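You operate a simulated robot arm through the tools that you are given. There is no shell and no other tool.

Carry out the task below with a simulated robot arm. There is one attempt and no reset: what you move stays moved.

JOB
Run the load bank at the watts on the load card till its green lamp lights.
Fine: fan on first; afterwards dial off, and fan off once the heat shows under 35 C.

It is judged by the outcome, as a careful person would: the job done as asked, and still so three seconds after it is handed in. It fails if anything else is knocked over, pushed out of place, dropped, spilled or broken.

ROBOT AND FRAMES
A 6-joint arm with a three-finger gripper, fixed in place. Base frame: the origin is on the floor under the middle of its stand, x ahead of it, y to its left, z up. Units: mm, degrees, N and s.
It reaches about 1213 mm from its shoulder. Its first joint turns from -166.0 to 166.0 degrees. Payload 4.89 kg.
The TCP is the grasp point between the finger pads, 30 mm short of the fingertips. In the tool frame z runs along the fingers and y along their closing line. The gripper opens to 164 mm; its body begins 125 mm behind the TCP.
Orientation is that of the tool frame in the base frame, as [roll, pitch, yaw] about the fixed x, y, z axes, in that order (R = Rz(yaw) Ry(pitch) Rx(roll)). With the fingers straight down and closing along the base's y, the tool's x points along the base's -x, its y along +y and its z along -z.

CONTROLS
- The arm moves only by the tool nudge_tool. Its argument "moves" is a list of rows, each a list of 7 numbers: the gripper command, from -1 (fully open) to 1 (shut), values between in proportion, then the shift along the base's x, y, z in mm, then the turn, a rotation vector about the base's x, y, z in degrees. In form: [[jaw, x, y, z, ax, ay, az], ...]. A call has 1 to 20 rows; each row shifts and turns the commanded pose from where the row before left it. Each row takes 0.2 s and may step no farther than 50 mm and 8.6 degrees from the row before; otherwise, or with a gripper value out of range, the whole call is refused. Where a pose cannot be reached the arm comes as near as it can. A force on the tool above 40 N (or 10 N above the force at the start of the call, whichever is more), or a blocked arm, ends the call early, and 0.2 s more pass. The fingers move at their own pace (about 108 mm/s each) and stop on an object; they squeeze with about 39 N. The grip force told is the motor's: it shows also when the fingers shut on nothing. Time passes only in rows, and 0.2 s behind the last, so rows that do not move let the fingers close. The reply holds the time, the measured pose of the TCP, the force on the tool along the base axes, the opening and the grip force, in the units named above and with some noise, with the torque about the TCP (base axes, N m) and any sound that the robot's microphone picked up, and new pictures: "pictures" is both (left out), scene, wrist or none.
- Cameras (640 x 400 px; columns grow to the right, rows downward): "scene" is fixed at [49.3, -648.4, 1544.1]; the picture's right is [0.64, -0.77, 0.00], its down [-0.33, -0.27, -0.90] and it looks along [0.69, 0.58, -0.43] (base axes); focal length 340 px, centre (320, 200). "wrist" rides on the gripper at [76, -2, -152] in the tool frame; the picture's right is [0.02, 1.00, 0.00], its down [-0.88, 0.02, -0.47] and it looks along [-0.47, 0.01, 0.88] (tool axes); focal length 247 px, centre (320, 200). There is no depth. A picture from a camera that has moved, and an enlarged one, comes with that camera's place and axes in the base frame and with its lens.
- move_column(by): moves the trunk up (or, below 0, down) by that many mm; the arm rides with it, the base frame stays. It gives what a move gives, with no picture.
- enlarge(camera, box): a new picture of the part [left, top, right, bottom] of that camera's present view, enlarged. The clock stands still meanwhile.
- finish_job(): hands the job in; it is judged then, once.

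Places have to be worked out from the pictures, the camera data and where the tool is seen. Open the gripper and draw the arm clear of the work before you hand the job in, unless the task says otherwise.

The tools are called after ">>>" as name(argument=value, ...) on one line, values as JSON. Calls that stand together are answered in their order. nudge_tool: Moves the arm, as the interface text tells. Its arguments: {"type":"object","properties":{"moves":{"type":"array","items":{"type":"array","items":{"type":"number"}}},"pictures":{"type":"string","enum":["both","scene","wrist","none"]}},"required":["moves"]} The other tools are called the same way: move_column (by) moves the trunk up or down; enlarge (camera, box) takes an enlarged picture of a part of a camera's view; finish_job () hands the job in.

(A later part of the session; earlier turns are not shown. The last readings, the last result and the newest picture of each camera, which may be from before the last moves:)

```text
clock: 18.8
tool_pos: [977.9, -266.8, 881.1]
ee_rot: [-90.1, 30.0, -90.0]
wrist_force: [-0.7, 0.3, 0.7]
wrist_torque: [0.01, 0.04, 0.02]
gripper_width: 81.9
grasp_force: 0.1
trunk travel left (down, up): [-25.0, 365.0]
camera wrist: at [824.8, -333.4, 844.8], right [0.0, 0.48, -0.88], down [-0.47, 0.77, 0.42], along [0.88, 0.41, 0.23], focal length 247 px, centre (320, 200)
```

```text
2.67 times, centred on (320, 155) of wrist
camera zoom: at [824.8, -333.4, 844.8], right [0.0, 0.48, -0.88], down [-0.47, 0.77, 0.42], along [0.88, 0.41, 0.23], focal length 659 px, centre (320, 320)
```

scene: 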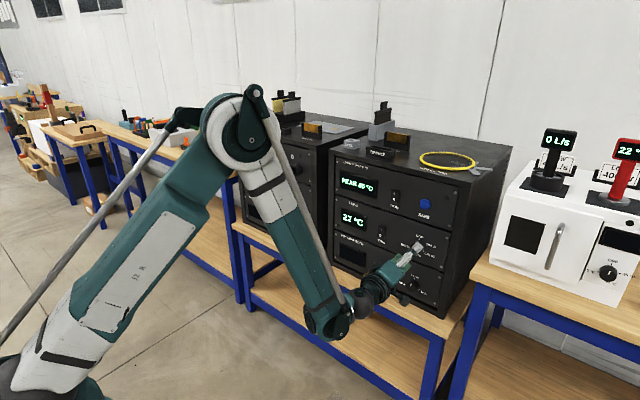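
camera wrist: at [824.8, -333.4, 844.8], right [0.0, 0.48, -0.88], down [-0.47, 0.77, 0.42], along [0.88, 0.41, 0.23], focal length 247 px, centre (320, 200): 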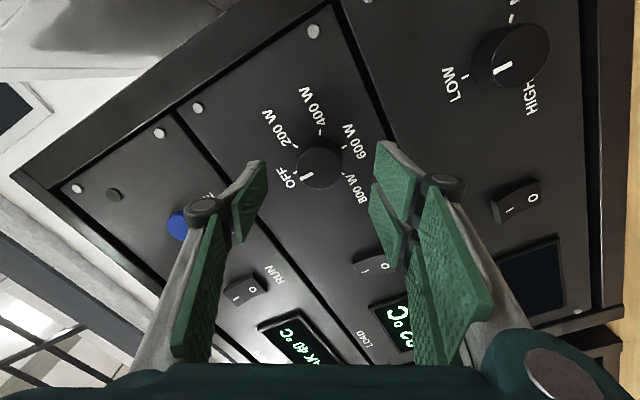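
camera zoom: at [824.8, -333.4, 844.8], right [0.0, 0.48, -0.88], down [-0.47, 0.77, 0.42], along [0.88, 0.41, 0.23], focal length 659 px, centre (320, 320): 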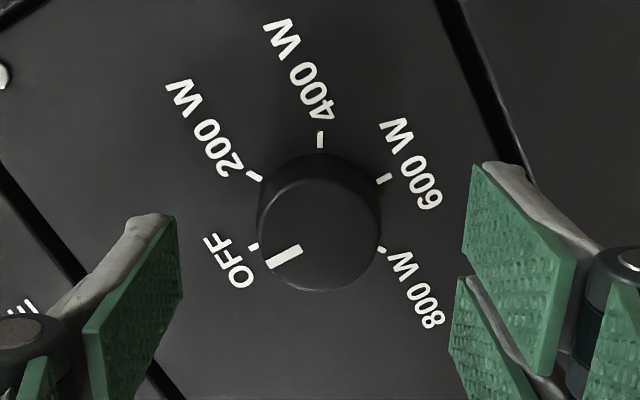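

By parallax the panel is about 62 mm ahead of the TCP, the knob face about 41 mm ahead, and the fingertips about 25-30 mm ahead. I advance another 24 mm so the pads overlap the knob, keeping off the panel.

>>> nudge_tool(moves=[[0, 8, -0.5, 0, 0, 0, 0], [0, 8, -0.5, 0, 0, 0, 0], [0, 8, 0, 0, 0, 0, 0], [0, 0, 0, 0, 0, 0, 0]])

>>> enlarge(camera="scene", box=[380, 210, 460, 270])

>>> enlarge(camera="wrist", box=[220, 100, 420, 250])

```text
clock: 19.8
tool_pos: [1000.6, -266.5, 879.8]
ee_rot: [-90.1, 29.9, -90.1]
wrist_force: [-1.1, -0.1, 0.6]
wrist_torque: [0.01, -0.02, 0.0]
gripper_width: 81.8
grasp_force: 0.2
trunk travel left (down, up): [-25.0, 365.0]
camera wrist: at [848.1, -333.8, 843.7], right [0.0, 0.48, -0.88], down [-0.47, 0.77, 0.42], along [0.88, 0.41, 0.23], focal length 247 px, centre (320, 200)
```

scene: 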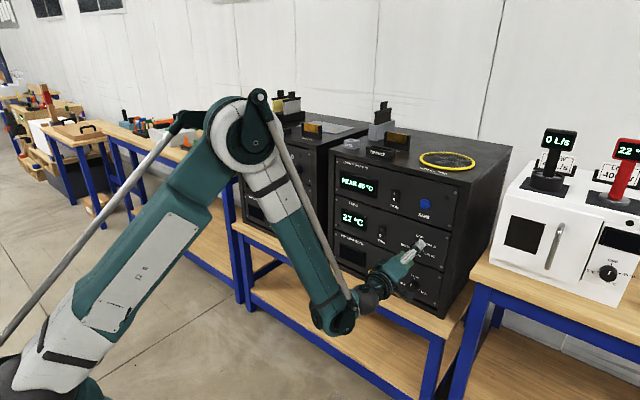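
wrist: 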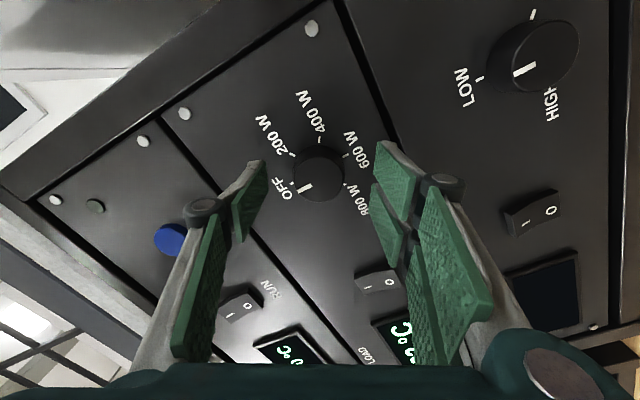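

```text
6.67 times, centred on (420, 240) of scene
camera zoom: at [49.3, -648.4, 1544.1], right [0.64, -0.77, 0.0], down [-0.33, -0.27, -0.9], along [0.69, 0.58, -0.43], focal length 2270 px, centre (-347, -67)
```

zoom: 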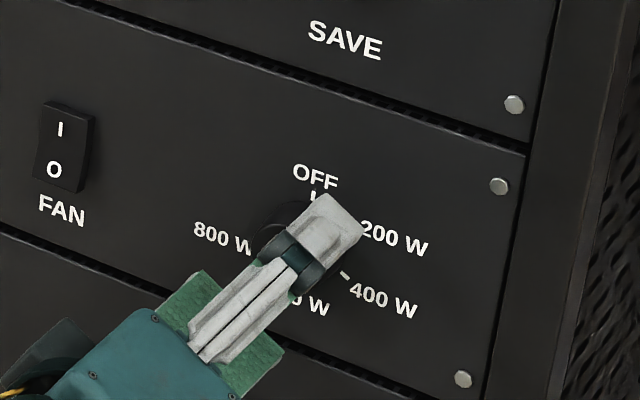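

```text
2.67 times, centred on (320, 175) of wrist
camera zoom: at [848.1, -333.8, 843.7], right [0.0, 0.48, -0.88], down [-0.47, 0.77, 0.42], along [0.88, 0.41, 0.23], focal length 659 px, centre (320, 267)
```

zoom: 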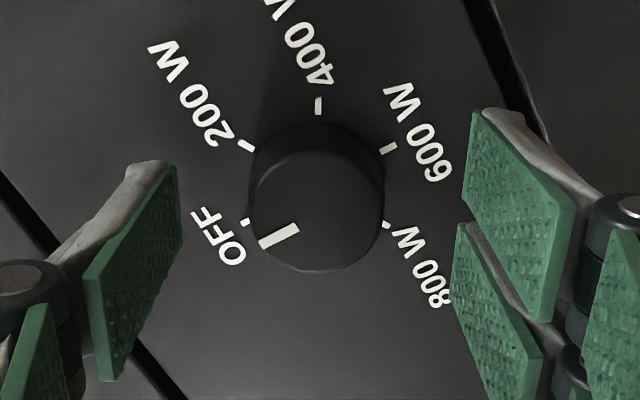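

The knob is centred between the fingers within about 2 mm, and roughly 10-15 mm remain between tips and panel. I go in 6 mm more, nudge the alignment, and close on the knob.

>>> nudge_tool(moves=[[0, 3, -1, 0.5, 0, 0, 0], [0, 3, -0.5, 0, 0, 0, 0], [0, 0, 0, 0, 0, 0, 0], [0.3, 0, 0, 0, 0, 0, 0], [0.45, 0, 0, 0, 0, 0, 0], [0.6, 0, 0, 0, 0, 0, 0], [1, 0, 0, 0, 0, 0, 0], [1, 0, 0, 0, 0, 0, 0]])

>>> enlarge(camera="wrist", box=[220, 100, 420, 250])

>>> enlarge(camera="scene", box=[380, 210, 460, 270])

```text
clock: 21.6
tool_pos: [1006.1, -270.0, 880.3]
ee_rot: [-90.2, 30.0, -90.1]
wrist_force: [3.3, -2.6, 4.6]
wrist_torque: [0.02, -0.06, -0.03]
gripper_width: 40.4
grasp_force: 45.3
trunk travel left (down, up): [-25.0, 365.0]
camera wrist: at [853.9, -335.6, 844.1], right [0.0, 0.48, -0.88], down [-0.47, 0.77, 0.42], along [0.88, 0.41, 0.23], focal length 247 px, centre (320, 200)
```

scene: 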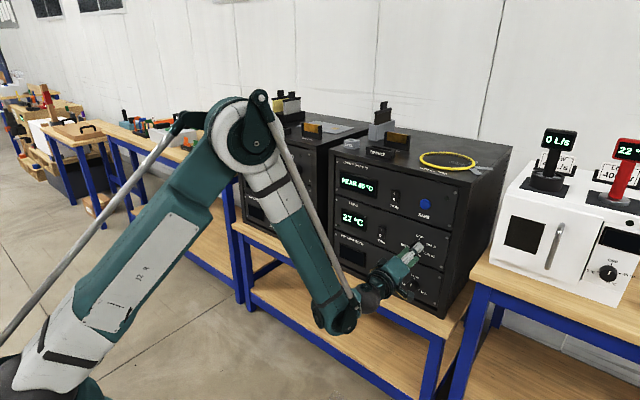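
wrist: 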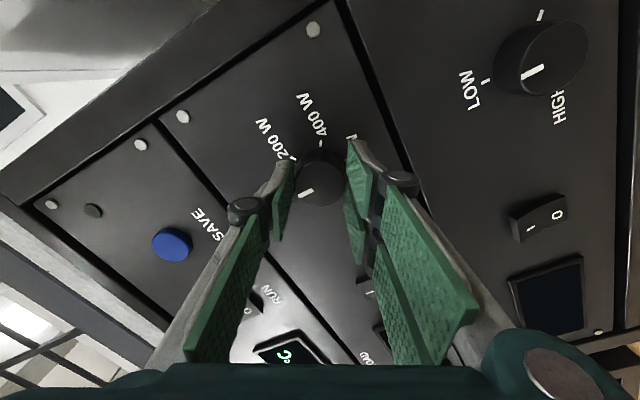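

```text
2.67 times, centred on (320, 175) of wrist
camera zoom: at [853.9, -335.6, 844.1], right [0.0, 0.48, -0.88], down [-0.47, 0.77, 0.42], along [0.88, 0.41, 0.23], focal length 659 px, centre (320, 267)
```

zoom: 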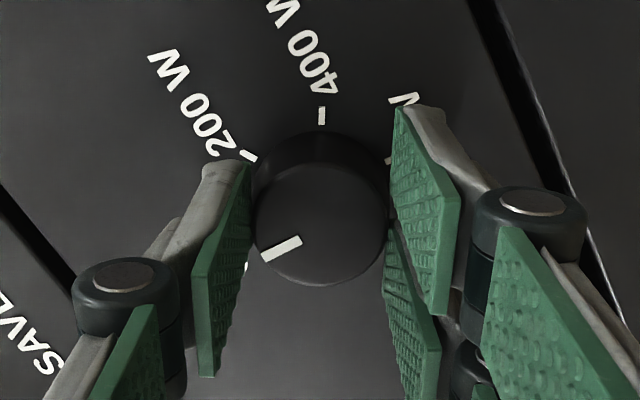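

```text
6.67 times, centred on (420, 240) of scene
camera zoom: at [49.3, -648.4, 1544.1], right [0.64, -0.77, 0.0], down [-0.33, -0.27, -0.9], along [0.69, 0.58, -0.43], focal length 2270 px, centre (-347, -67)
```

zoom: 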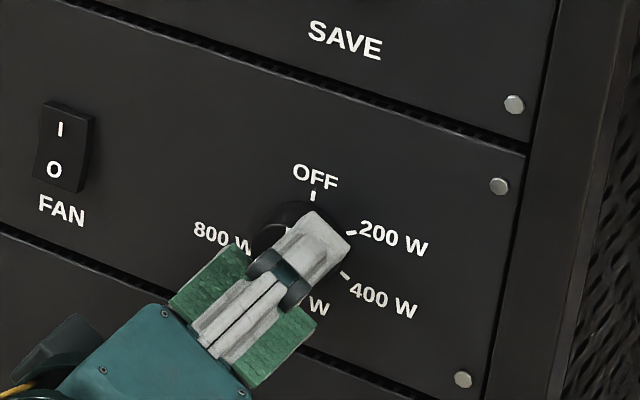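

The fingers hold the knob (width 40 mm, small side force). I turn the first 30° clockwise and check that the pointer follows.

>>> nudge_tool(moves=[[1, 0, 0, 0, 7.5, 0, 0], [1, 0, 0, 0, 7.5, 0, 0], [1, 0, 0, 0, 7.5, 0, 0], [1, 0, 0, 0, 7.5, 0, 0]])

>>> enlarge(camera="wrist", box=[220, 100, 420, 250])

```text
clock: 22.4
tool_pos: [1006.0, -267.2, 879.4]
ee_rot: [-90.4, 54.3, -90.2]
wrist_force: [0.0, 1.5, -23.7]
wrist_torque: [-0.13, 0.55, 0.12]
gripper_width: 40.0
grasp_force: 45.2
trunk travel left (down, up): [-25.0, 365.0]
stopped in row 4: the force on the tool passed its limit at 43 N (the readings are from after the stop); the commanded pose is now the measured one
camera wrist: at [853.9, -313.4, 818.6], right [0.0, 0.8, -0.6], down [-0.47, 0.53, 0.71], along [0.88, 0.28, 0.37], focal length 247 px, centre (320, 200)
```

scene: 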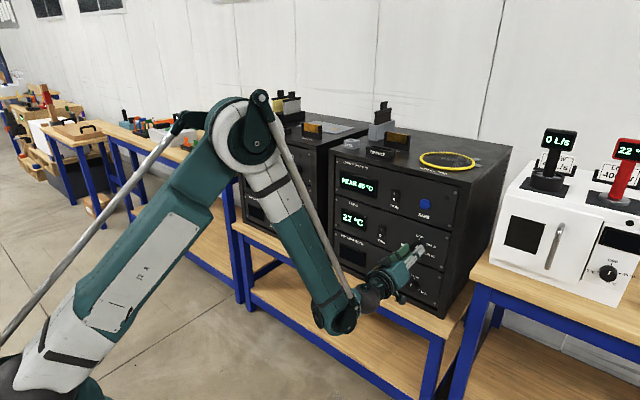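
wrist: 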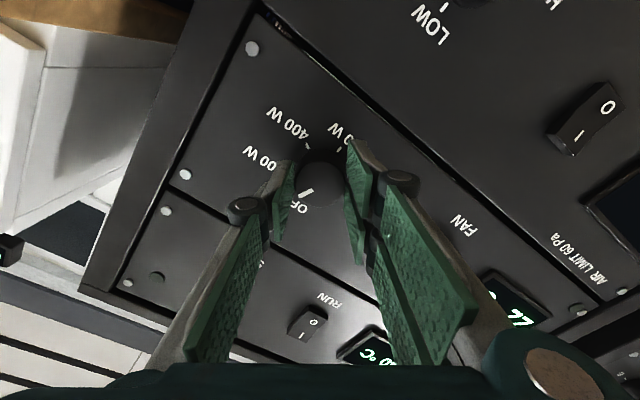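

```text
2.67 times, centred on (320, 175) of wrist
camera zoom: at [853.9, -313.4, 818.6], right [0.0, 0.8, -0.6], down [-0.47, 0.53, 0.71], along [0.88, 0.28, 0.37], focal length 659 px, centre (320, 267)
```

zoom: 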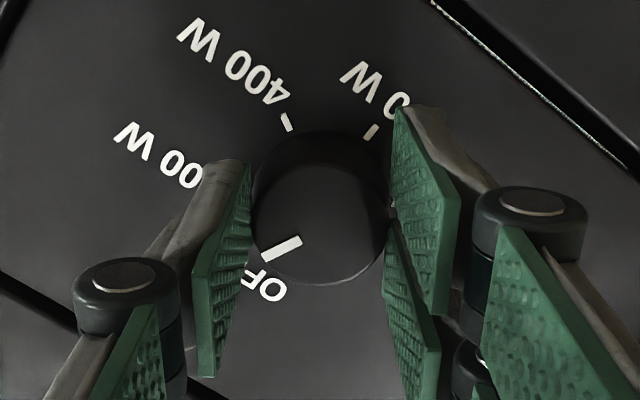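

The pointer moves with the fingers (about 24° so far), but a side force of about -24 N in z shows the knob axis is slightly off the tool axis. I relieve it by moving the tool down a little and reading the force.

>>> nudge_tool(moves=[[1, 0, 0, -1, 0, 0, 0], [1, 0, 0, 0, 0, 0, 0]], pictures="none")

```text
clock: 23.1
tool_pos: [1006.1, -268.1, 879.7]
ee_rot: [-90.2, 54.4, -90.4]
wrist_force: [15.2, 1.7, -7.3]
wrist_torque: [-0.02, 0.43, 0.12]
gripper_width: 40.0
grasp_force: 45.3
trunk travel left (down, up): [-25.0, 365.0]
```

The z force fell to -7 N but there is now a 15 N pull along x. I ease both.

>>> nudge_tool(moves=[[1, 0.8, 0, -0.5, 0, 0, 0], [1, 0, 0, 0, 0, 0, 0]], pictures="none")

```text
clock: 23.6
tool_pos: [1006.4, -266.8, 879.7]
ee_rot: [-90.3, 54.4, -90.2]
wrist_force: [13.7, 4.2, -2.4]
wrist_torque: [-0.03, 0.18, 0.21]
gripper_width: 40.2
grasp_force: 45.3
trunk travel left (down, up): [-25.0, 365.0]
```

Forces are small now apart from a steady 14 N along x. I move in 1 mm and continue the turn by 15°.

>>> nudge_tool(moves=[[1, 1, 0.3, 0, 5, 0, 0], [1, 0, 0, -0.3, 5, 0, 0], [1, 0, 0, -0.3, 5, 0, 0]], pictures="none")

```text
clock: 24.4
tool_pos: [1006.2, -266.9, 877.3]
ee_rot: [-90.5, 69.4, -90.3]
wrist_force: [-25.1, 15.9, -12.3]
wrist_torque: [-0.12, 0.26, 0.38]
gripper_width: 40.3
grasp_force: 44.9
trunk travel left (down, up): [-25.0, 365.0]
```

The contact is stiff (around 25-30 N/mm): forces are now -25, 16, -12 N. I relieve with sub-millimetre moves along the force.

>>> nudge_tool(moves=[[1, -0.7, 0.5, -0.4, 0, 0, 0], [1, 0, 0, 0, 0, 0, 0]], pictures="wrist")

>>> enlarge(camera="wrist", box=[220, 100, 420, 250])

```text
clock: 25.1
tool_pos: [1006.5, -265.8, 877.7]
ee_rot: [-90.3, 69.4, -90.5]
wrist_force: [-26.4, 11.0, -10.0]
wrist_torque: [-0.09, 0.1, 0.22]
gripper_width: 40.5
grasp_force: 44.8
trunk travel left (down, up): [-25.0, 365.0]
camera wrist: at [854.0, -294.9, 807.9], right [0.0, 0.93, -0.37], down [-0.47, 0.33, 0.82], along [0.88, 0.18, 0.44], focal length 247 px, centre (320, 200)
```

wrist: 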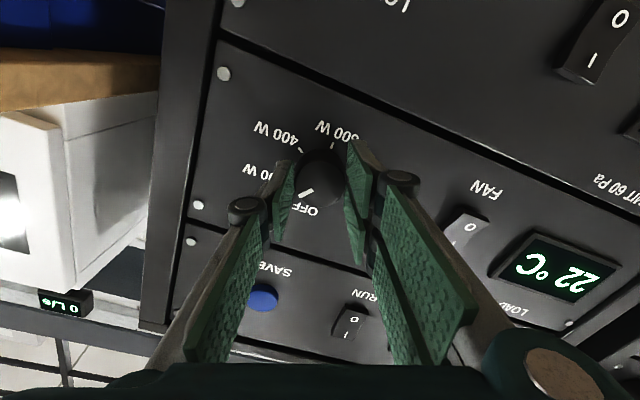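

```text
2.67 times, centred on (320, 175) of wrist
camera zoom: at [854.0, -294.9, 807.9], right [0.0, 0.93, -0.37], down [-0.47, 0.33, 0.82], along [0.88, 0.18, 0.44], focal length 659 px, centre (320, 267)
```

zoom: 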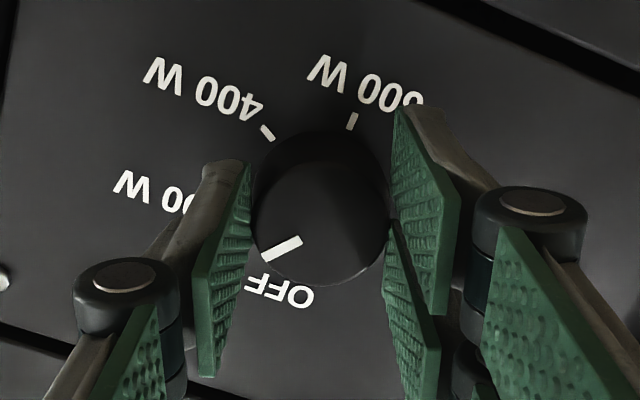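

The pointer is still following. The x force stayed at -26 N, so I back off 1 mm in x and ease y/z a bit more.

>>> nudge_tool(moves=[[1, -1, 0.3, -0.3, 0, 0, 0], [1, 0, 0, 0, 0, 0, 0]], pictures="none")

```text
clock: 25.6
tool_pos: [1006.4, -266.7, 878.2]
ee_rot: [-90.3, 69.4, -90.4]
wrist_force: [5.8, 0.7, 13.9]
wrist_torque: [0.03, -0.3, 0.03]
gripper_width: 40.3
grasp_force: 44.6
trunk travel left (down, up): [-25.0, 365.0]
```

Forces are now small (6, 1, 14 N). From the corrections so far the knob axis sits about 3.6 mm off in tool x and 1.8 mm in tool y, so I make the tool orbit accordingly while turning on in 5° steps.

>>> nudge_tool(moves=[[1, 0, 0.25, 0.1, 5, 0, 0], [1, 0, 0.27, -0.22, 5, 0, 0], [1, 0, 0.29, -0.2, 5, 0, 0], [1, 0, 0, 0, 0, 0, 0]], pictures="none")

```text
clock: 26.6
tool_pos: [1006.2, -264.5, 877.6]
ee_rot: [-91.4, 84.5, -91.4]
wrist_force: [29.8, -4.2, 19.3]
wrist_torque: [0.07, -0.37, -0.24]
gripper_width: 40.4
grasp_force: 45.2
trunk travel left (down, up): [-25.0, 365.0]
```

Turned about 54° now; forces are 30 N in x and 19 N in z. I relieve with small moves forward and up.

>>> nudge_tool(moves=[[1, 0.5, -0.1, 0.5, 0, 0, 0], [1, 0, 0, 0, 0, 0, 0]], pictures="none")

```text
clock: 27.2
tool_pos: [1005.2, -265.7, 878.1]
ee_rot: [-91.6, 84.4, -91.6]
wrist_force: [17.3, -0.1, 9.8]
wrist_torque: [0.05, -0.19, 0.15]
gripper_width: 40.3
grasp_force: 44.7
trunk travel left (down, up): [-25.0, 365.0]
```

That helped (17, 0, 10 N), giving about 20 N/mm. I carry on turning another 20° with the corrections folded in.

>>> nudge_tool(moves=[[1, 0.4, 0.3, 0.2, 5, 0, 0], [1, 0.2, 0.3, -0.05, 5, 0, 0], [1, 0.1, 0.3, -0.05, 5, 0, 0], [1, 0, 0, 0, 0, 0, 0]], pictures="wrist")

>>> enlarge(camera="wrist", box=[220, 100, 420, 250])

```text
clock: 28.4
tool_pos: [1006.4, -263.2, 877.6]
ee_rot: [91.0, 80.6, 91.2]
wrist_force: [-6.7, 3.4, -9.4]
wrist_torque: [0.03, 0.21, -0.07]
gripper_width: 40.2
grasp_force: 45.1
trunk travel left (down, up): [-25.0, 365.0]
stopped in row 4: the force on the tool passed its limit at 42 N (the readings are from after the stop); the commanded pose is now the measured one
camera wrist: at [853.6, -253.5, 802.8], right [0.0, 0.99, 0.14], down [-0.47, -0.13, 0.87], along [0.88, -0.06, 0.47], focal length 247 px, centre (320, 200)
```

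wrist: 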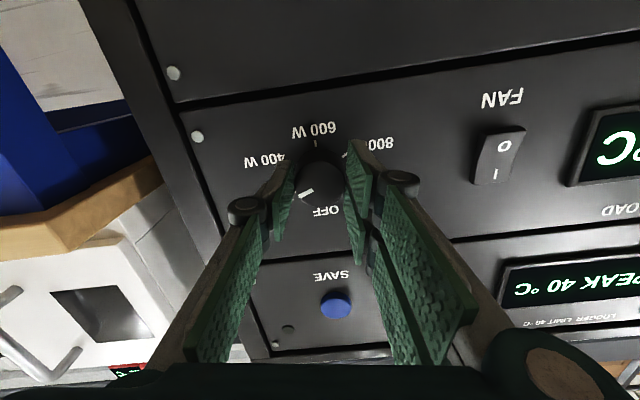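

```text
2.67 times, centred on (320, 175) of wrist
camera zoom: at [853.6, -253.5, 802.8], right [0.0, 0.99, 0.14], down [-0.47, -0.13, 0.87], along [0.88, -0.06, 0.47], focal length 659 px, centre (320, 267)
```

zoom: 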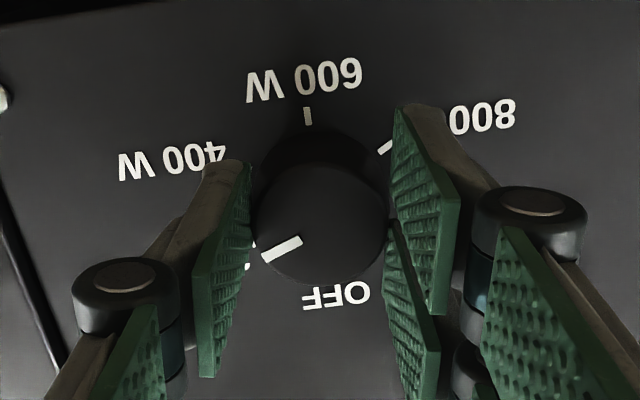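

Pointer has passed 200 W (about 69° turned), and the forces are small after the stop. I carry on in short 10° bites.

>>> nudge_tool(moves=[[1, -0.2, 0.35, -0.3, 5, 0, 0], [1, 0, 0.35, 0, 5, 0, 0], [1, 0, 0, 0, 0, 0, 0]], pictures="none")

```text
clock: 29.2
tool_pos: [1005.4, -261.6, 878.7]
ee_rot: [90.3, 70.6, 90.7]
wrist_force: [-16.5, 12.3, -13.0]
wrist_torque: [-0.06, 0.29, 0.35]
gripper_width: 40.0
grasp_force: 45.0
trunk travel left (down, up): [-25.0, 365.0]
```

Turned about 79°; forces are -17, 12, -13 N. I add relief along them and turn 10° more.

>>> nudge_tool(moves=[[1, -0.6, 0.7, -0.5, 0, 0, 0], [1, -0.1, 0.35, 0, 5, 0, 0], [1, 0, 0.35, 0, 5, 0, 0], [1, 0, 0, 0, 0, 0, 0]], pictures="none")

```text
clock: 30.2
tool_pos: [1005.7, -261.8, 878.3]
ee_rot: [90.2, 60.6, 90.2]
wrist_force: [25.6, 5.8, 26.5]
wrist_torque: [-0.11, -0.41, 0.04]
gripper_width: 40.1
grasp_force: 44.9
trunk travel left (down, up): [-25.0, 365.0]
```

Turned about 89°; I over-corrected x and z, so I reverse part of it and turn 10° more.

>>> nudge_tool(moves=[[1, 0.5, 0.2, 0.7, 0, 0, 0], [1, 0, 0.3, 0.1, 5, 0, 0], [1, 0, 0.3, 0.1, 5, 0, 0], [1, 0, 0, 0, 0, 0, 0]], pictures="none")

```text
clock: 31.2
tool_pos: [1005.1, -260.6, 878.9]
ee_rot: [90.1, 50.6, 90.3]
wrist_force: [28.6, 3.5, 28.8]
wrist_torque: [-0.13, -0.42, 0.0]
gripper_width: 39.8
grasp_force: 44.8
trunk travel left (down, up): [-25.0, 365.0]
```

Turned about 99°; the force is still 29 N in x and z. I relieve first.

>>> nudge_tool(moves=[[1, 0.7, 0.1, 0.8, 0, 0, 0], [1, 0, 0, 0, 0, 0, 0]], pictures="wrist")

>>> enlarge(camera="wrist", box=[220, 100, 420, 250])

```text
clock: 31.8
tool_pos: [1004.3, -260.8, 879.2]
ee_rot: [90.1, 50.6, 90.3]
wrist_force: [-2.9, 7.3, 0.6]
wrist_torque: [-0.05, -0.16, 0.06]
gripper_width: 40.2
grasp_force: 45.1
trunk travel left (down, up): [-25.0, 365.0]
camera wrist: at [852.8, -214.5, 818.6], right [0.0, 0.79, 0.62], down [-0.47, -0.55, 0.69], along [0.88, -0.29, 0.37], focal length 247 px, centre (320, 200)
```

wrist: 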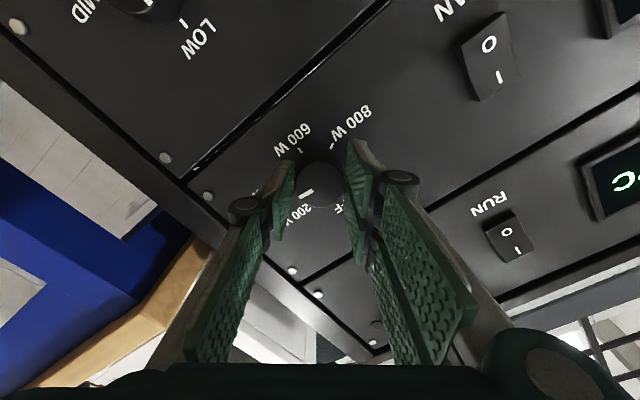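

```text
2.67 times, centred on (320, 175) of wrist
camera zoom: at [852.8, -214.5, 818.6], right [0.0, 0.79, 0.62], down [-0.47, -0.55, 0.69], along [0.88, -0.29, 0.37], focal length 659 px, centre (320, 267)
```

zoom: 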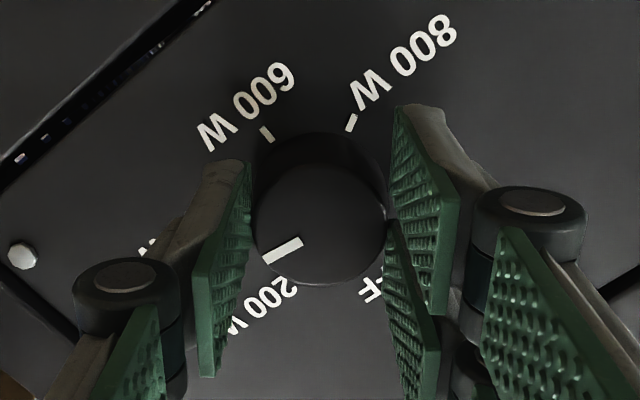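

Forces are near zero and the pointer hasn't slipped in the grip: about 99° turned. I turn the remaining 20° in two bites.

>>> nudge_tool(moves=[[1, 0, 0.4, 0.2, 5, 0, 0], [1, 0, 0.35, 0.2, 5, 0, 0], [1, 0, 0, 0, 0, 0, 0]], pictures="none")

```text
clock: 32.6
tool_pos: [1005.3, -259.8, 879.0]
ee_rot: [90.0, 40.5, 90.2]
wrist_force: [-9.3, 0.7, -0.6]
wrist_torque: [-0.02, 0.14, -0.06]
gripper_width: 40.0
grasp_force: 45.5
trunk travel left (down, up): [-25.0, 365.0]
stopped in row 3: the force on the tool passed its limit at 41 N (the readings are from after the stop); the commanded pose is now the measured one
```

About 110° turned and forces are small after the stop. I make the last 10.5° turn.

>>> nudge_tool(moves=[[1, -0.2, 0.3, 0.15, 5, 0, 0], [1, 0, 0.3, 0.15, 5, 0, 0], [1, 0, 0, 0, 0, 0, 0]])

>>> enlarge(camera="wrist", box=[220, 100, 420, 250])

>>> enlarge(camera="scene", box=[330, 190, 470, 290])

```text
clock: 33.5
tool_pos: [1005.6, -259.7, 881.2]
ee_rot: [90.0, 30.5, 90.3]
wrist_force: [-14.4, 3.2, -6.8]
wrist_torque: [0.03, 0.17, 0.0]
gripper_width: 40.0
grasp_force: 44.4
trunk travel left (down, up): [-25.0, 365.0]
camera wrist: at [852.8, -195.3, 839.8], right [0.0, 0.53, 0.85], down [-0.47, -0.75, 0.46], along [0.88, -0.4, 0.25], focal length 247 px, centre (320, 200)
```

scene: 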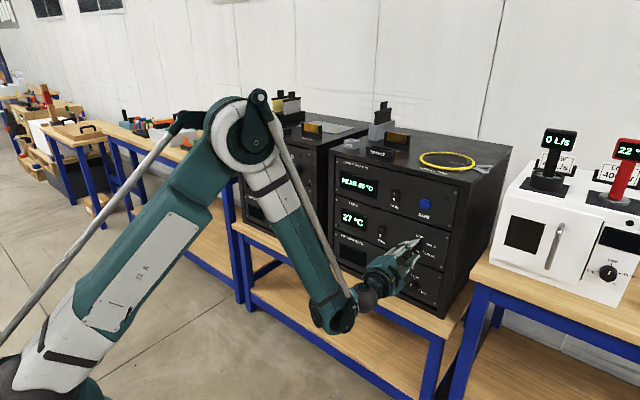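
wrist: 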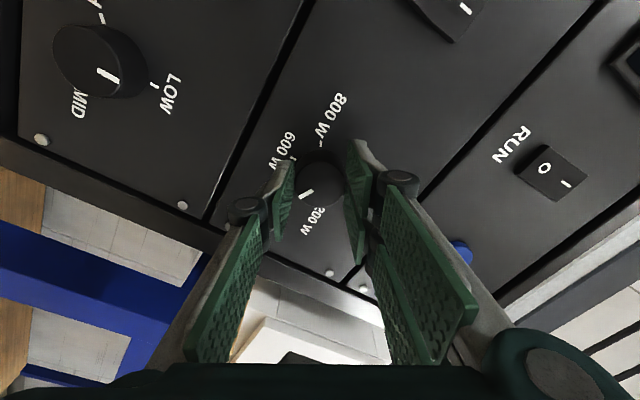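

```text
2.67 times, centred on (320, 175) of wrist
camera zoom: at [852.8, -195.3, 839.8], right [0.0, 0.53, 0.85], down [-0.47, -0.75, 0.46], along [0.88, -0.4, 0.25], focal length 659 px, centre (320, 267)
```

zoom: 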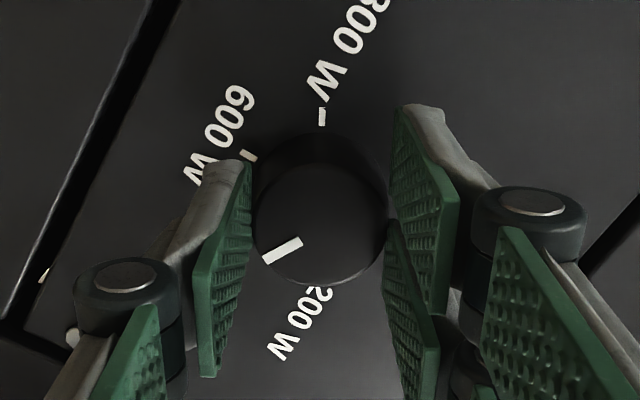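

```text
4.00 times, centred on (400, 240) of scene
camera zoom: at [49.3, -648.4, 1544.1], right [0.64, -0.77, 0.0], down [-0.33, -0.27, -0.9], along [0.69, 0.58, -0.43], focal length 1362 px, centre (0, 40)
```

zoom: 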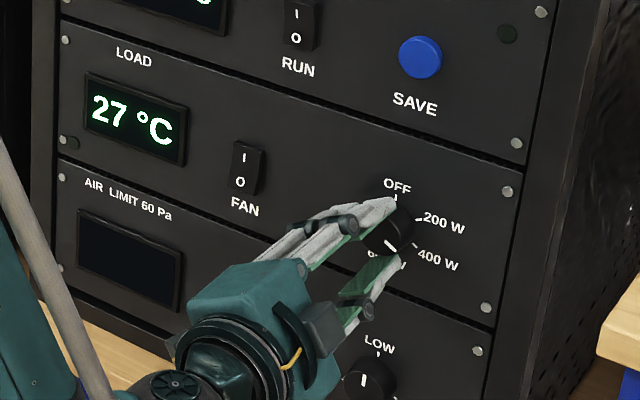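

The dial is at about 119.5°, pointer on 400 W, and the display shows 27 °C. I stay on the knob with light force, ready to turn it off, and watch the lamp at the bottom-left of the LOAD panel.

>>> nudge_tool(moves=[[1, -0.3, 0.1, -0.2, 0.5, 0, 0], [1, 0, 0, 0, 0, 0, 0], [1, 0, 0, 0, 0, 0, 0], [1, 0, 0, 0, 0, 0, 0]], pictures="scene")

>>> enlarge(camera="scene", box=[330, 200, 450, 280])

```text
clock: 34.5
tool_pos: [1004.8, -259.5, 880.7]
ee_rot: [89.9, 30.0, 90.1]
wrist_force: [-0.7, -1.4, 14.3]
wrist_torque: [-0.04, -0.17, 0.13]
gripper_width: 39.8
grasp_force: 45.2
trunk travel left (down, up): [-25.0, 365.0]
stopped in row 4: the force on the tool passed its limit at 42 N (the readings are from after the stop); the commanded pose is now the measured one
```

scene: 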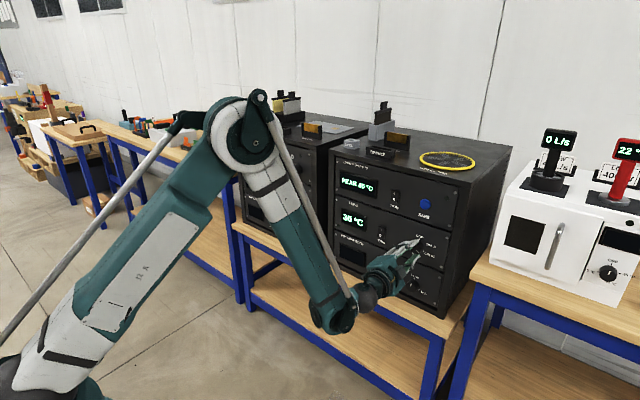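

```text
5.00 times, centred on (390, 240) of scene
camera zoom: at [49.3, -648.4, 1544.1], right [0.64, -0.77, 0.0], down [-0.33, -0.27, -0.9], along [0.69, 0.58, -0.43], focal length 1703 px, centre (-30, 0)
```

zoom: 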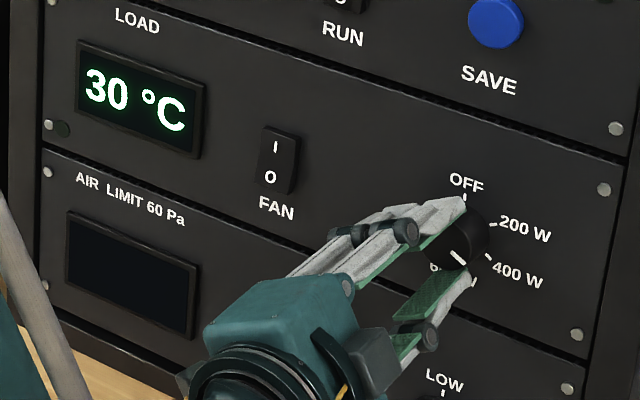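

30 °C and rising about 3 °C per second, lamp still dark. I wait in short steps.

>>> nudge_tool(moves=[[1, 0, 0, 0.3, 0, 0, 0], [1, 0, 0, 0, 0, 0, 0]], pictures="scene")

>>> enlarge(camera="scene", box=[330, 200, 450, 280])

```text
clock: 35.2
tool_pos: [1005.3, -259.0, 881.6]
ee_rot: [90.0, 30.1, 90.2]
wrist_force: [-0.5, -1.1, 15.2]
wrist_torque: [-0.05, -0.29, 0.11]
gripper_width: 40.0
grasp_force: 44.9
trunk travel left (down, up): [-25.0, 365.0]
stopped in row 2: the force on the tool passed its limit at 41 N (the readings are from after the stop); the commanded pose is now the measured one
```

scene: 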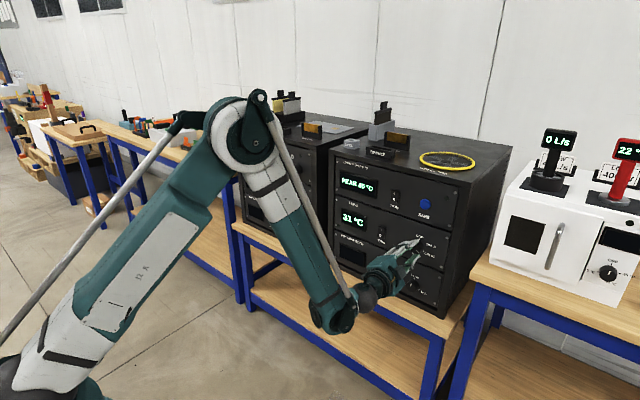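

```text
5.00 times, centred on (390, 240) of scene
camera zoom: at [49.3, -648.4, 1544.1], right [0.64, -0.77, 0.0], down [-0.33, -0.27, -0.9], along [0.69, 0.58, -0.43], focal length 1703 px, centre (-30, 0)
```

zoom: 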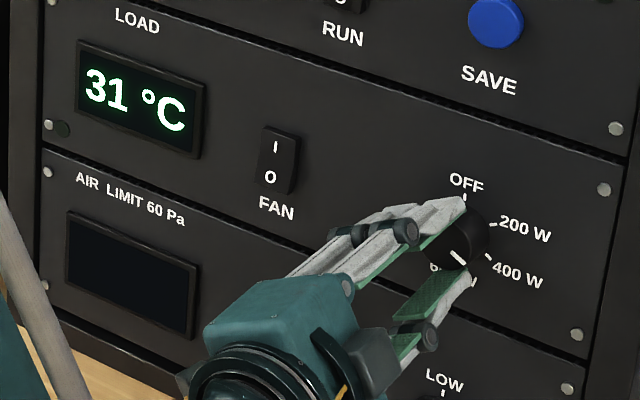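

31 °C; the force limit tripped again from a jittery reset, but nothing moved. I just wait with no motion.

>>> nudge_tool(moves=[[1, 0, 0, 0, 0, 0, 0], [1, 0, 0, 0, 0, 0, 0], [1, 0, 0, 0, 0, 0, 0]], pictures="scene")

>>> enlarge(camera="scene", box=[330, 200, 450, 280])

```text
clock: 36.0
tool_pos: [1005.3, -259.1, 880.3]
ee_rot: [89.9, 30.0, 90.1]
wrist_force: [2.0, -0.4, 19.6]
wrist_torque: [-0.1, -0.57, -0.08]
gripper_width: 39.8
grasp_force: 44.9
trunk travel left (down, up): [-25.0, 365.0]
```

scene: 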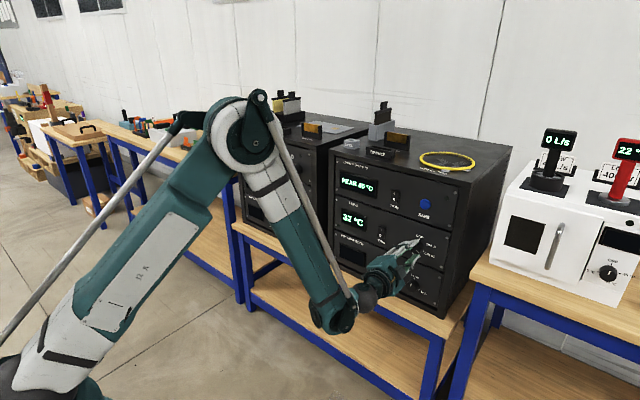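

```text
5.00 times, centred on (390, 240) of scene
camera zoom: at [49.3, -648.4, 1544.1], right [0.64, -0.77, 0.0], down [-0.33, -0.27, -0.9], along [0.69, 0.58, -0.43], focal length 1703 px, centre (-30, 0)
```

zoom: 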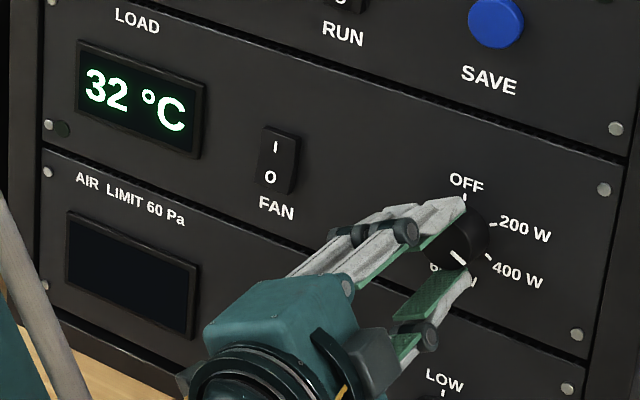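

32 °C, lamp dark. I ease the z force a little while waiting.

>>> nudge_tool(moves=[[1, 0, 0, 0.4, 0, 0, 0], [1, 0, 0, 0, 0, 0, 0], [1, 0, 0, 0, 0, 0, 0], [1, 0, 0, 0, 0, 0, 0]], pictures="scene")

>>> enlarge(camera="scene", box=[330, 200, 450, 280])

```text
clock: 37.0
tool_pos: [1006.0, -260.6, 880.0]
ee_rot: [89.9, 29.9, 90.1]
wrist_force: [-24.3, -3.9, -3.8]
wrist_torque: [0.05, -0.05, -0.48]
gripper_width: 40.1
grasp_force: 44.9
trunk travel left (down, up): [-25.0, 365.0]
```

scene: 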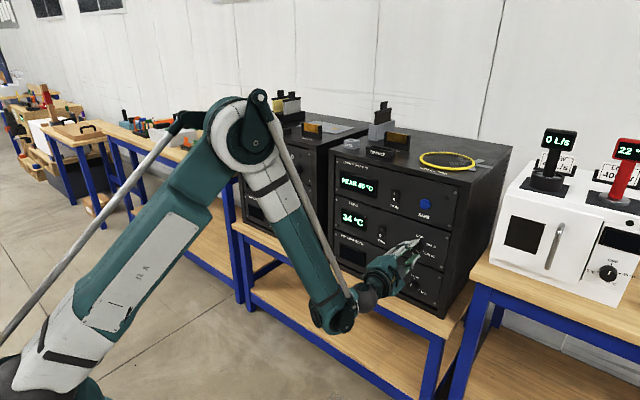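

```text
5.00 times, centred on (390, 240) of scene
camera zoom: at [49.3, -648.4, 1544.1], right [0.64, -0.77, 0.0], down [-0.33, -0.27, -0.9], along [0.69, 0.58, -0.43], focal length 1703 px, centre (-30, 0)
```

zoom: 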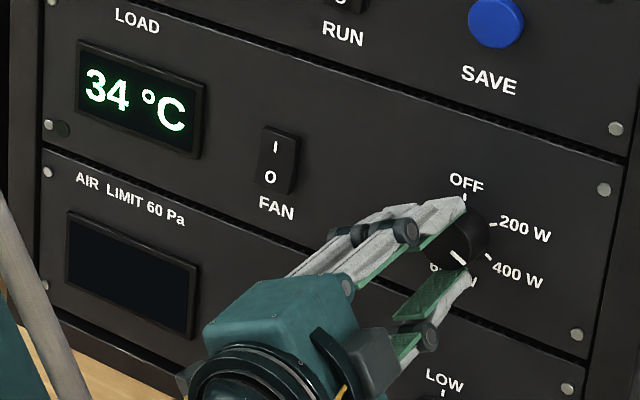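

34 °C, lamp still dark. I keep waiting.

>>> nudge_tool(moves=[[1, -0.2, 0, 0, 0, 0, 0], [1, 0, 0, 0, 0, 0, 0], [1, 0, 0, 0, 0, 0, 0], [1, 0, 0, 0, 0, 0, 0], [1, 0, 0, 0, 0, 0, 0]], pictures="scene")

>>> enlarge(camera="scene", box=[330, 200, 450, 280])

```text
clock: 38.2
tool_pos: [1004.7, -260.4, 879.3]
ee_rot: [89.9, 29.9, 90.0]
wrist_force: [-12.3, -10.0, 8.1]
wrist_torque: [0.01, -0.31, -0.41]
gripper_width: 39.8
grasp_force: 45.3
trunk travel left (down, up): [-25.0, 365.0]
```

scene: 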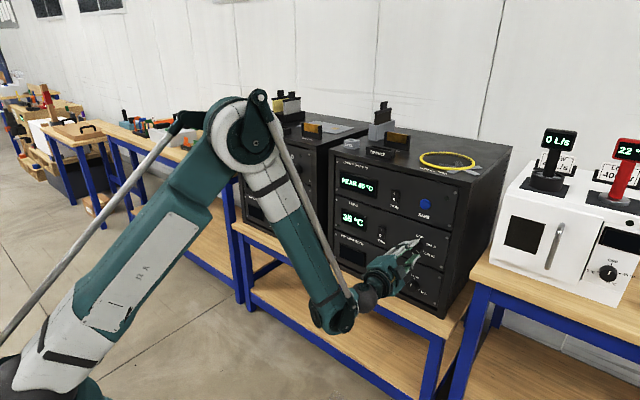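

```text
5.00 times, centred on (390, 240) of scene
camera zoom: at [49.3, -648.4, 1544.1], right [0.64, -0.77, 0.0], down [-0.33, -0.27, -0.9], along [0.69, 0.58, -0.43], focal length 1703 px, centre (-30, 0)
```

zoom: 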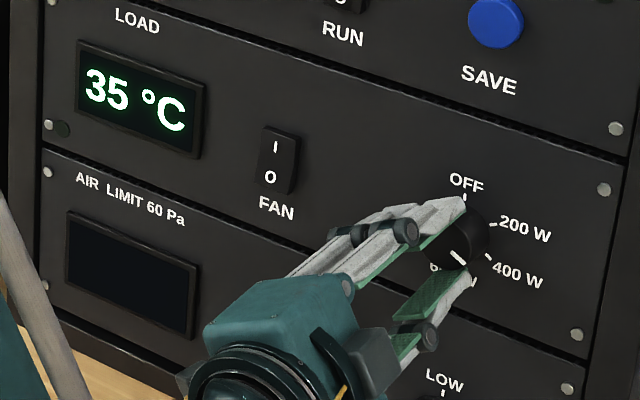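

35 °C, lamp dark; the pointer lies along the 400 W tick. I keep waiting.

>>> nudge_tool(moves=[[1, 0, 0, 0, 0, 0, 0], [1, 0, 0, 0, 0, 0, 0], [1, 0, 0, 0, 0, 0, 0], [1, 0, 0, 0, 0, 0, 0], [1, 0, 0, 0, 0, 0, 0]], pictures="scene")

>>> enlarge(camera="scene", box=[330, 200, 450, 280])

```text
clock: 39.4
tool_pos: [1006.0, -260.8, 878.9]
ee_rot: [90.0, 30.0, 90.1]
wrist_force: [-4.9, -13.7, 13.6]
wrist_torque: [-0.01, -0.42, -0.42]
gripper_width: 39.9
grasp_force: 44.6
trunk travel left (down, up): [-25.0, 365.0]
```

scene: 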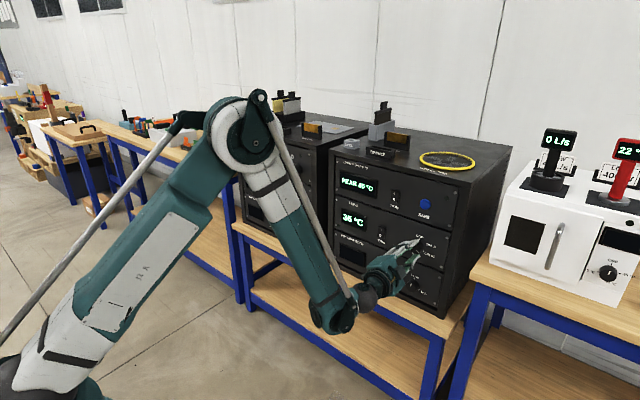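

```text
5.00 times, centred on (390, 240) of scene
camera zoom: at [49.3, -648.4, 1544.1], right [0.64, -0.77, 0.0], down [-0.33, -0.27, -0.9], along [0.69, 0.58, -0.43], focal length 1703 px, centre (-30, 0)
```

zoom: 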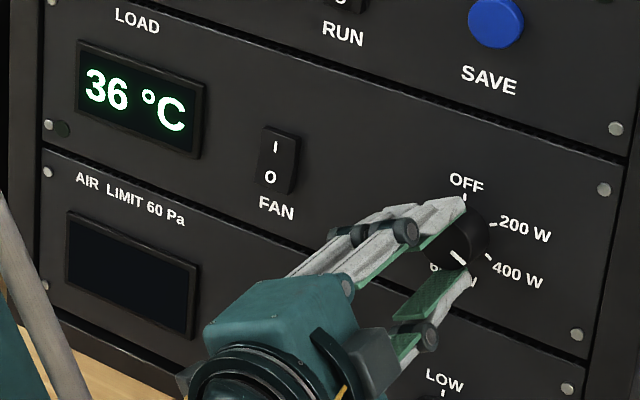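

36 °C and levelling slowly with the fan on; lamp still dark. I wait a bit longer.

>>> nudge_tool(moves=[[1, 0, -0.2, 0.2, 0, 0, 0], [1, 0, 0, 0, 0, 0, 0], [1, 0, 0, 0, 0, 0, 0], [1, 0, 0, 0, 0, 0, 0], [1, 0, 0, 0, 0, 0, 0], [1, 0, 0, 0, 0, 0, 0], [1, 0, 0, 0, 0, 0, 0]], pictures="scene")

>>> enlarge(camera="scene", box=[330, 200, 450, 280])

```text
clock: 41.0
tool_pos: [1004.9, -260.1, 880.8]
ee_rot: [89.9, 29.9, 90.0]
wrist_force: [-0.5, -13.2, 15.3]
wrist_torque: [-0.06, -0.4, -0.34]
gripper_width: 40.1
grasp_force: 45.2
trunk travel left (down, up): [-25.0, 365.0]
```

scene: 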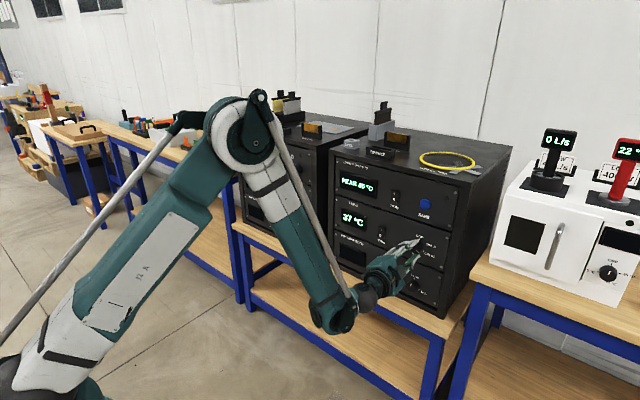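

```text
5.00 times, centred on (390, 240) of scene
camera zoom: at [49.3, -648.4, 1544.1], right [0.64, -0.77, 0.0], down [-0.33, -0.27, -0.9], along [0.69, 0.58, -0.43], focal length 1703 px, centre (-30, 0)
```

zoom: 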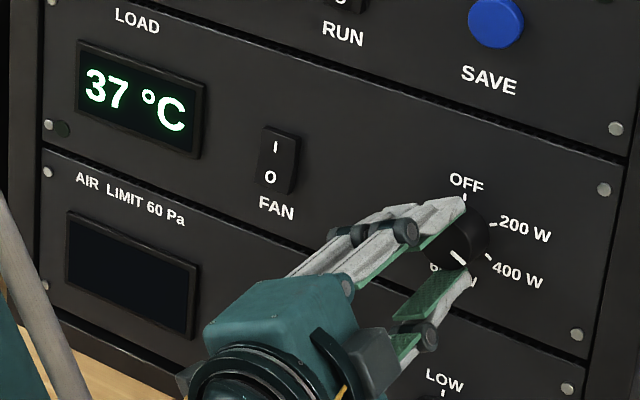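

37 °C, nearly steady; lamp dark. I keep waiting.

>>> nudge_tool(moves=[[1, 0, -0.2, 0.2, 0, 0, 0], [1, 0, 0, 0, 0, 0, 0], [1, 0, 0, 0, 0, 0, 0], [1, 0, 0, 0, 0, 0, 0], [1, 0, 0, 0, 0, 0, 0], [1, 0, 0, 0, 0, 0, 0], [1, 0, 0, 0, 0, 0, 0], [1, 0, 0, 0, 0, 0, 0], [1, 0, 0, 0, 0, 0, 0], [1, 0, 0, 0, 0, 0, 0]], pictures="scene")

>>> enlarge(camera="scene", box=[330, 200, 450, 280])

```text
clock: 42.0
tool_pos: [1005.5, -260.0, 880.2]
ee_rot: [89.9, 30.1, 90.2]
wrist_force: [-8.8, -0.4, -4.7]
wrist_torque: [0.04, 0.26, -0.18]
gripper_width: 40.0
grasp_force: 44.3
trunk travel left (down, up): [-25.0, 365.0]
stopped in row 4: the force on the tool passed its limit at 41 N (the readings are from after the stop); the commanded pose is now the measured one
```

scene: 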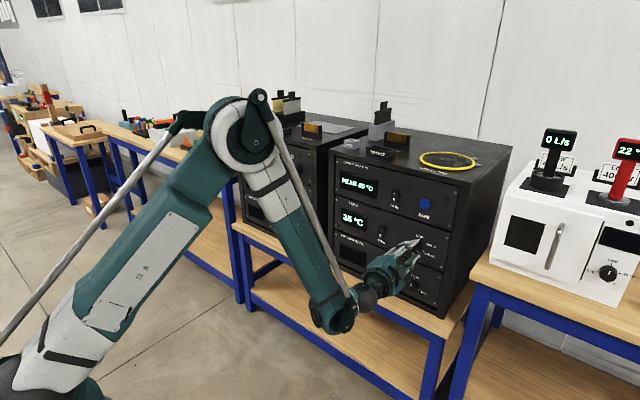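

```text
5.00 times, centred on (390, 240) of scene
camera zoom: at [49.3, -648.4, 1544.1], right [0.64, -0.77, 0.0], down [-0.33, -0.27, -0.9], along [0.69, 0.58, -0.43], focal length 1703 px, centre (-30, 0)
```

zoom: 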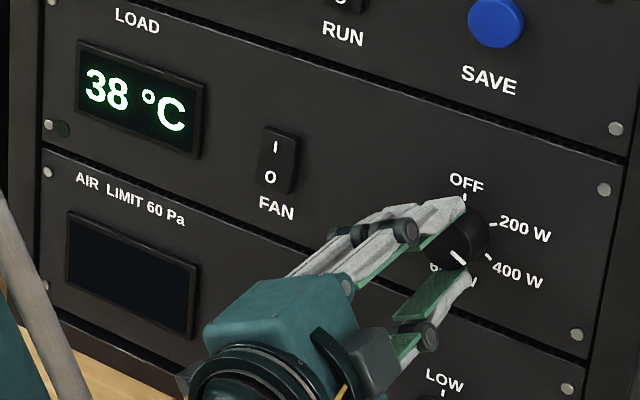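

38 °C, lamp dark still. I keep still and wait.

>>> nudge_tool(moves=[[1, 0, 0, 0, 0, 0, 0], [1, 0, 0, 0, 0, 0, 0], [1, 0, 0, 0, 0, 0, 0], [1, 0, 0, 0, 0, 0, 0], [1, 0, 0, 0, 0, 0, 0], [1, 0, 0, 0, 0, 0, 0], [1, 0, 0, 0, 0, 0, 0]], pictures="scene")

>>> enlarge(camera="scene", box=[330, 200, 450, 280])

```text
clock: 43.6
tool_pos: [1005.8, -259.4, 880.1]
ee_rot: [90.0, 30.0, 90.2]
wrist_force: [-20.1, -2.5, -9.2]
wrist_torque: [0.06, 0.22, -0.2]
gripper_width: 39.6
grasp_force: 44.9
trunk travel left (down, up): [-25.0, 365.0]
```

scene: 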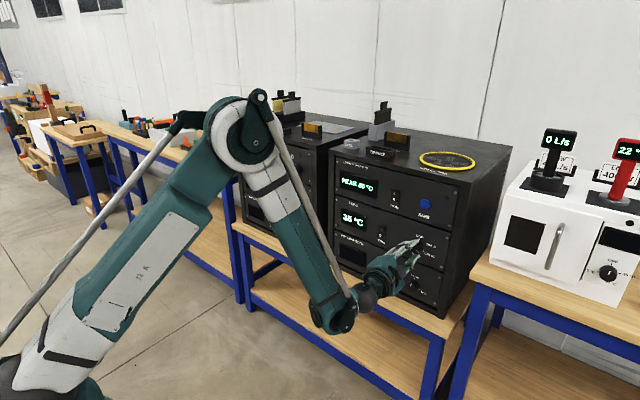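

```text
5.00 times, centred on (390, 240) of scene
camera zoom: at [49.3, -648.4, 1544.1], right [0.64, -0.77, 0.0], down [-0.33, -0.27, -0.9], along [0.69, 0.58, -0.43], focal length 1703 px, centre (-30, 0)
```

zoom: 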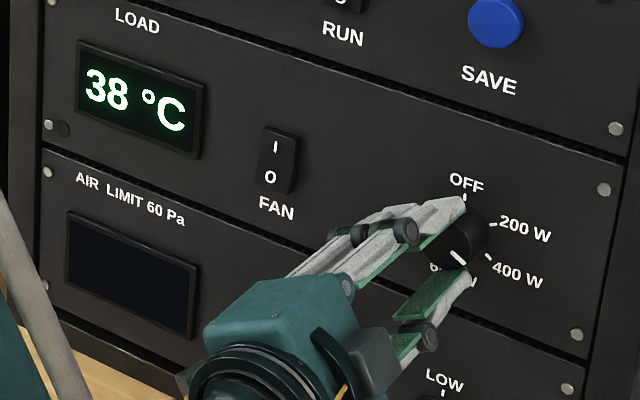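

Steady at 38 °C, lamp dark. I continue waiting in two-second spans.

>>> nudge_tool(moves=[[1, -0.2, 0, -0.1, 0, 0, 0], [1, 0, 0, 0, 0, 0, 0], [1, 0, 0, 0, 0, 0, 0], [1, 0, 0, 0, 0, 0, 0], [1, 0, 0, 0, 0, 0, 0], [1, 0, 0, 0, 0, 0, 0], [1, 0, 0, 0, 0, 0, 0], [1, 0, 0, 0, 0, 0, 0]], pictures="scene")

>>> enlarge(camera="scene", box=[330, 200, 450, 280])

```text
clock: 45.4
tool_pos: [1005.4, -259.4, 880.3]
ee_rot: [90.0, 30.1, 90.2]
wrist_force: [-14.5, -0.7, -11.0]
wrist_torque: [0.07, 0.25, -0.11]
gripper_width: 39.9
grasp_force: 44.8
trunk travel left (down, up): [-25.0, 365.0]
```

scene: 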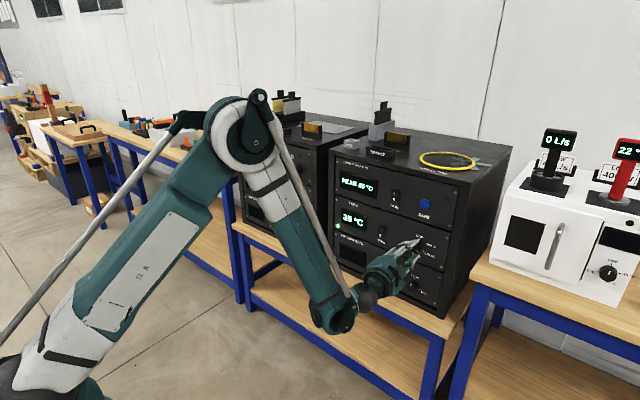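

```text
5.00 times, centred on (390, 240) of scene
camera zoom: at [49.3, -648.4, 1544.1], right [0.64, -0.77, 0.0], down [-0.33, -0.27, -0.9], along [0.69, 0.58, -0.43], focal length 1703 px, centre (-30, 0)
```

zoom: 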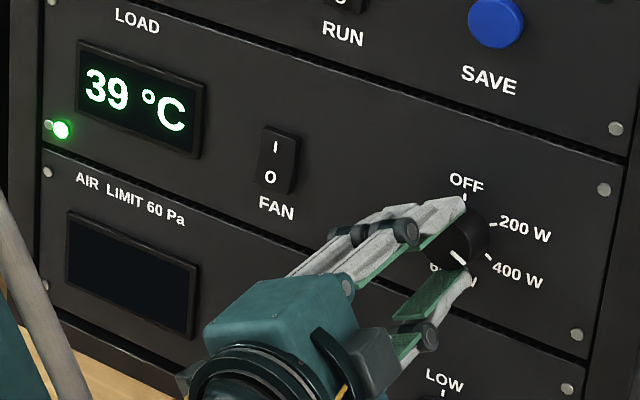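

The green lamp is lit at 39 °C. Refitting my readings puts the knob axis about 5 mm off in tool x, so I now turn the dial back counter-clockwise toward OFF with the matching orbit, 20° first.

>>> nudge_tool(moves=[[1, -0.3, -0.24, -0.6, -5, 0, 0], [1, 0, -0.28, -0.36, -5, 0, 0], [1, 0, -0.31, -0.33, -5, 0, 0], [1, 0, -0.33, -0.31, -5, 0, 0]], pictures="none")

```text
clock: 46.4
tool_pos: [1005.6, -261.2, 878.8]
ee_rot: [89.8, 50.1, 90.2]
wrist_force: [9.6, -10.2, 14.5]
wrist_torque: [-0.03, -0.29, -0.21]
gripper_width: 39.8
grasp_force: 45.0
trunk travel left (down, up): [-25.0, 365.0]
```

The first 20° back went well with small forces (10, -10, 15 N). I continue another 20°.

>>> nudge_tool(moves=[[1, 0.2, -0.6, 0.1, -5, 0, 0], [1, 0, -0.38, -0.24, -5, 0, 0], [1, 0, -0.4, -0.21, -5, 0, 0], [1, 0, -0.42, -0.17, -5, 0, 0]], pictures="none")

```text
clock: 47.4
tool_pos: [1006.2, -263.1, 875.8]
ee_rot: [90.3, 70.1, 90.4]
wrist_force: [21.4, -11.1, 13.5]
wrist_torque: [0.02, -0.2, -0.2]
gripper_width: 39.9
grasp_force: 45.2
trunk travel left (down, up): [-25.0, 365.0]
```

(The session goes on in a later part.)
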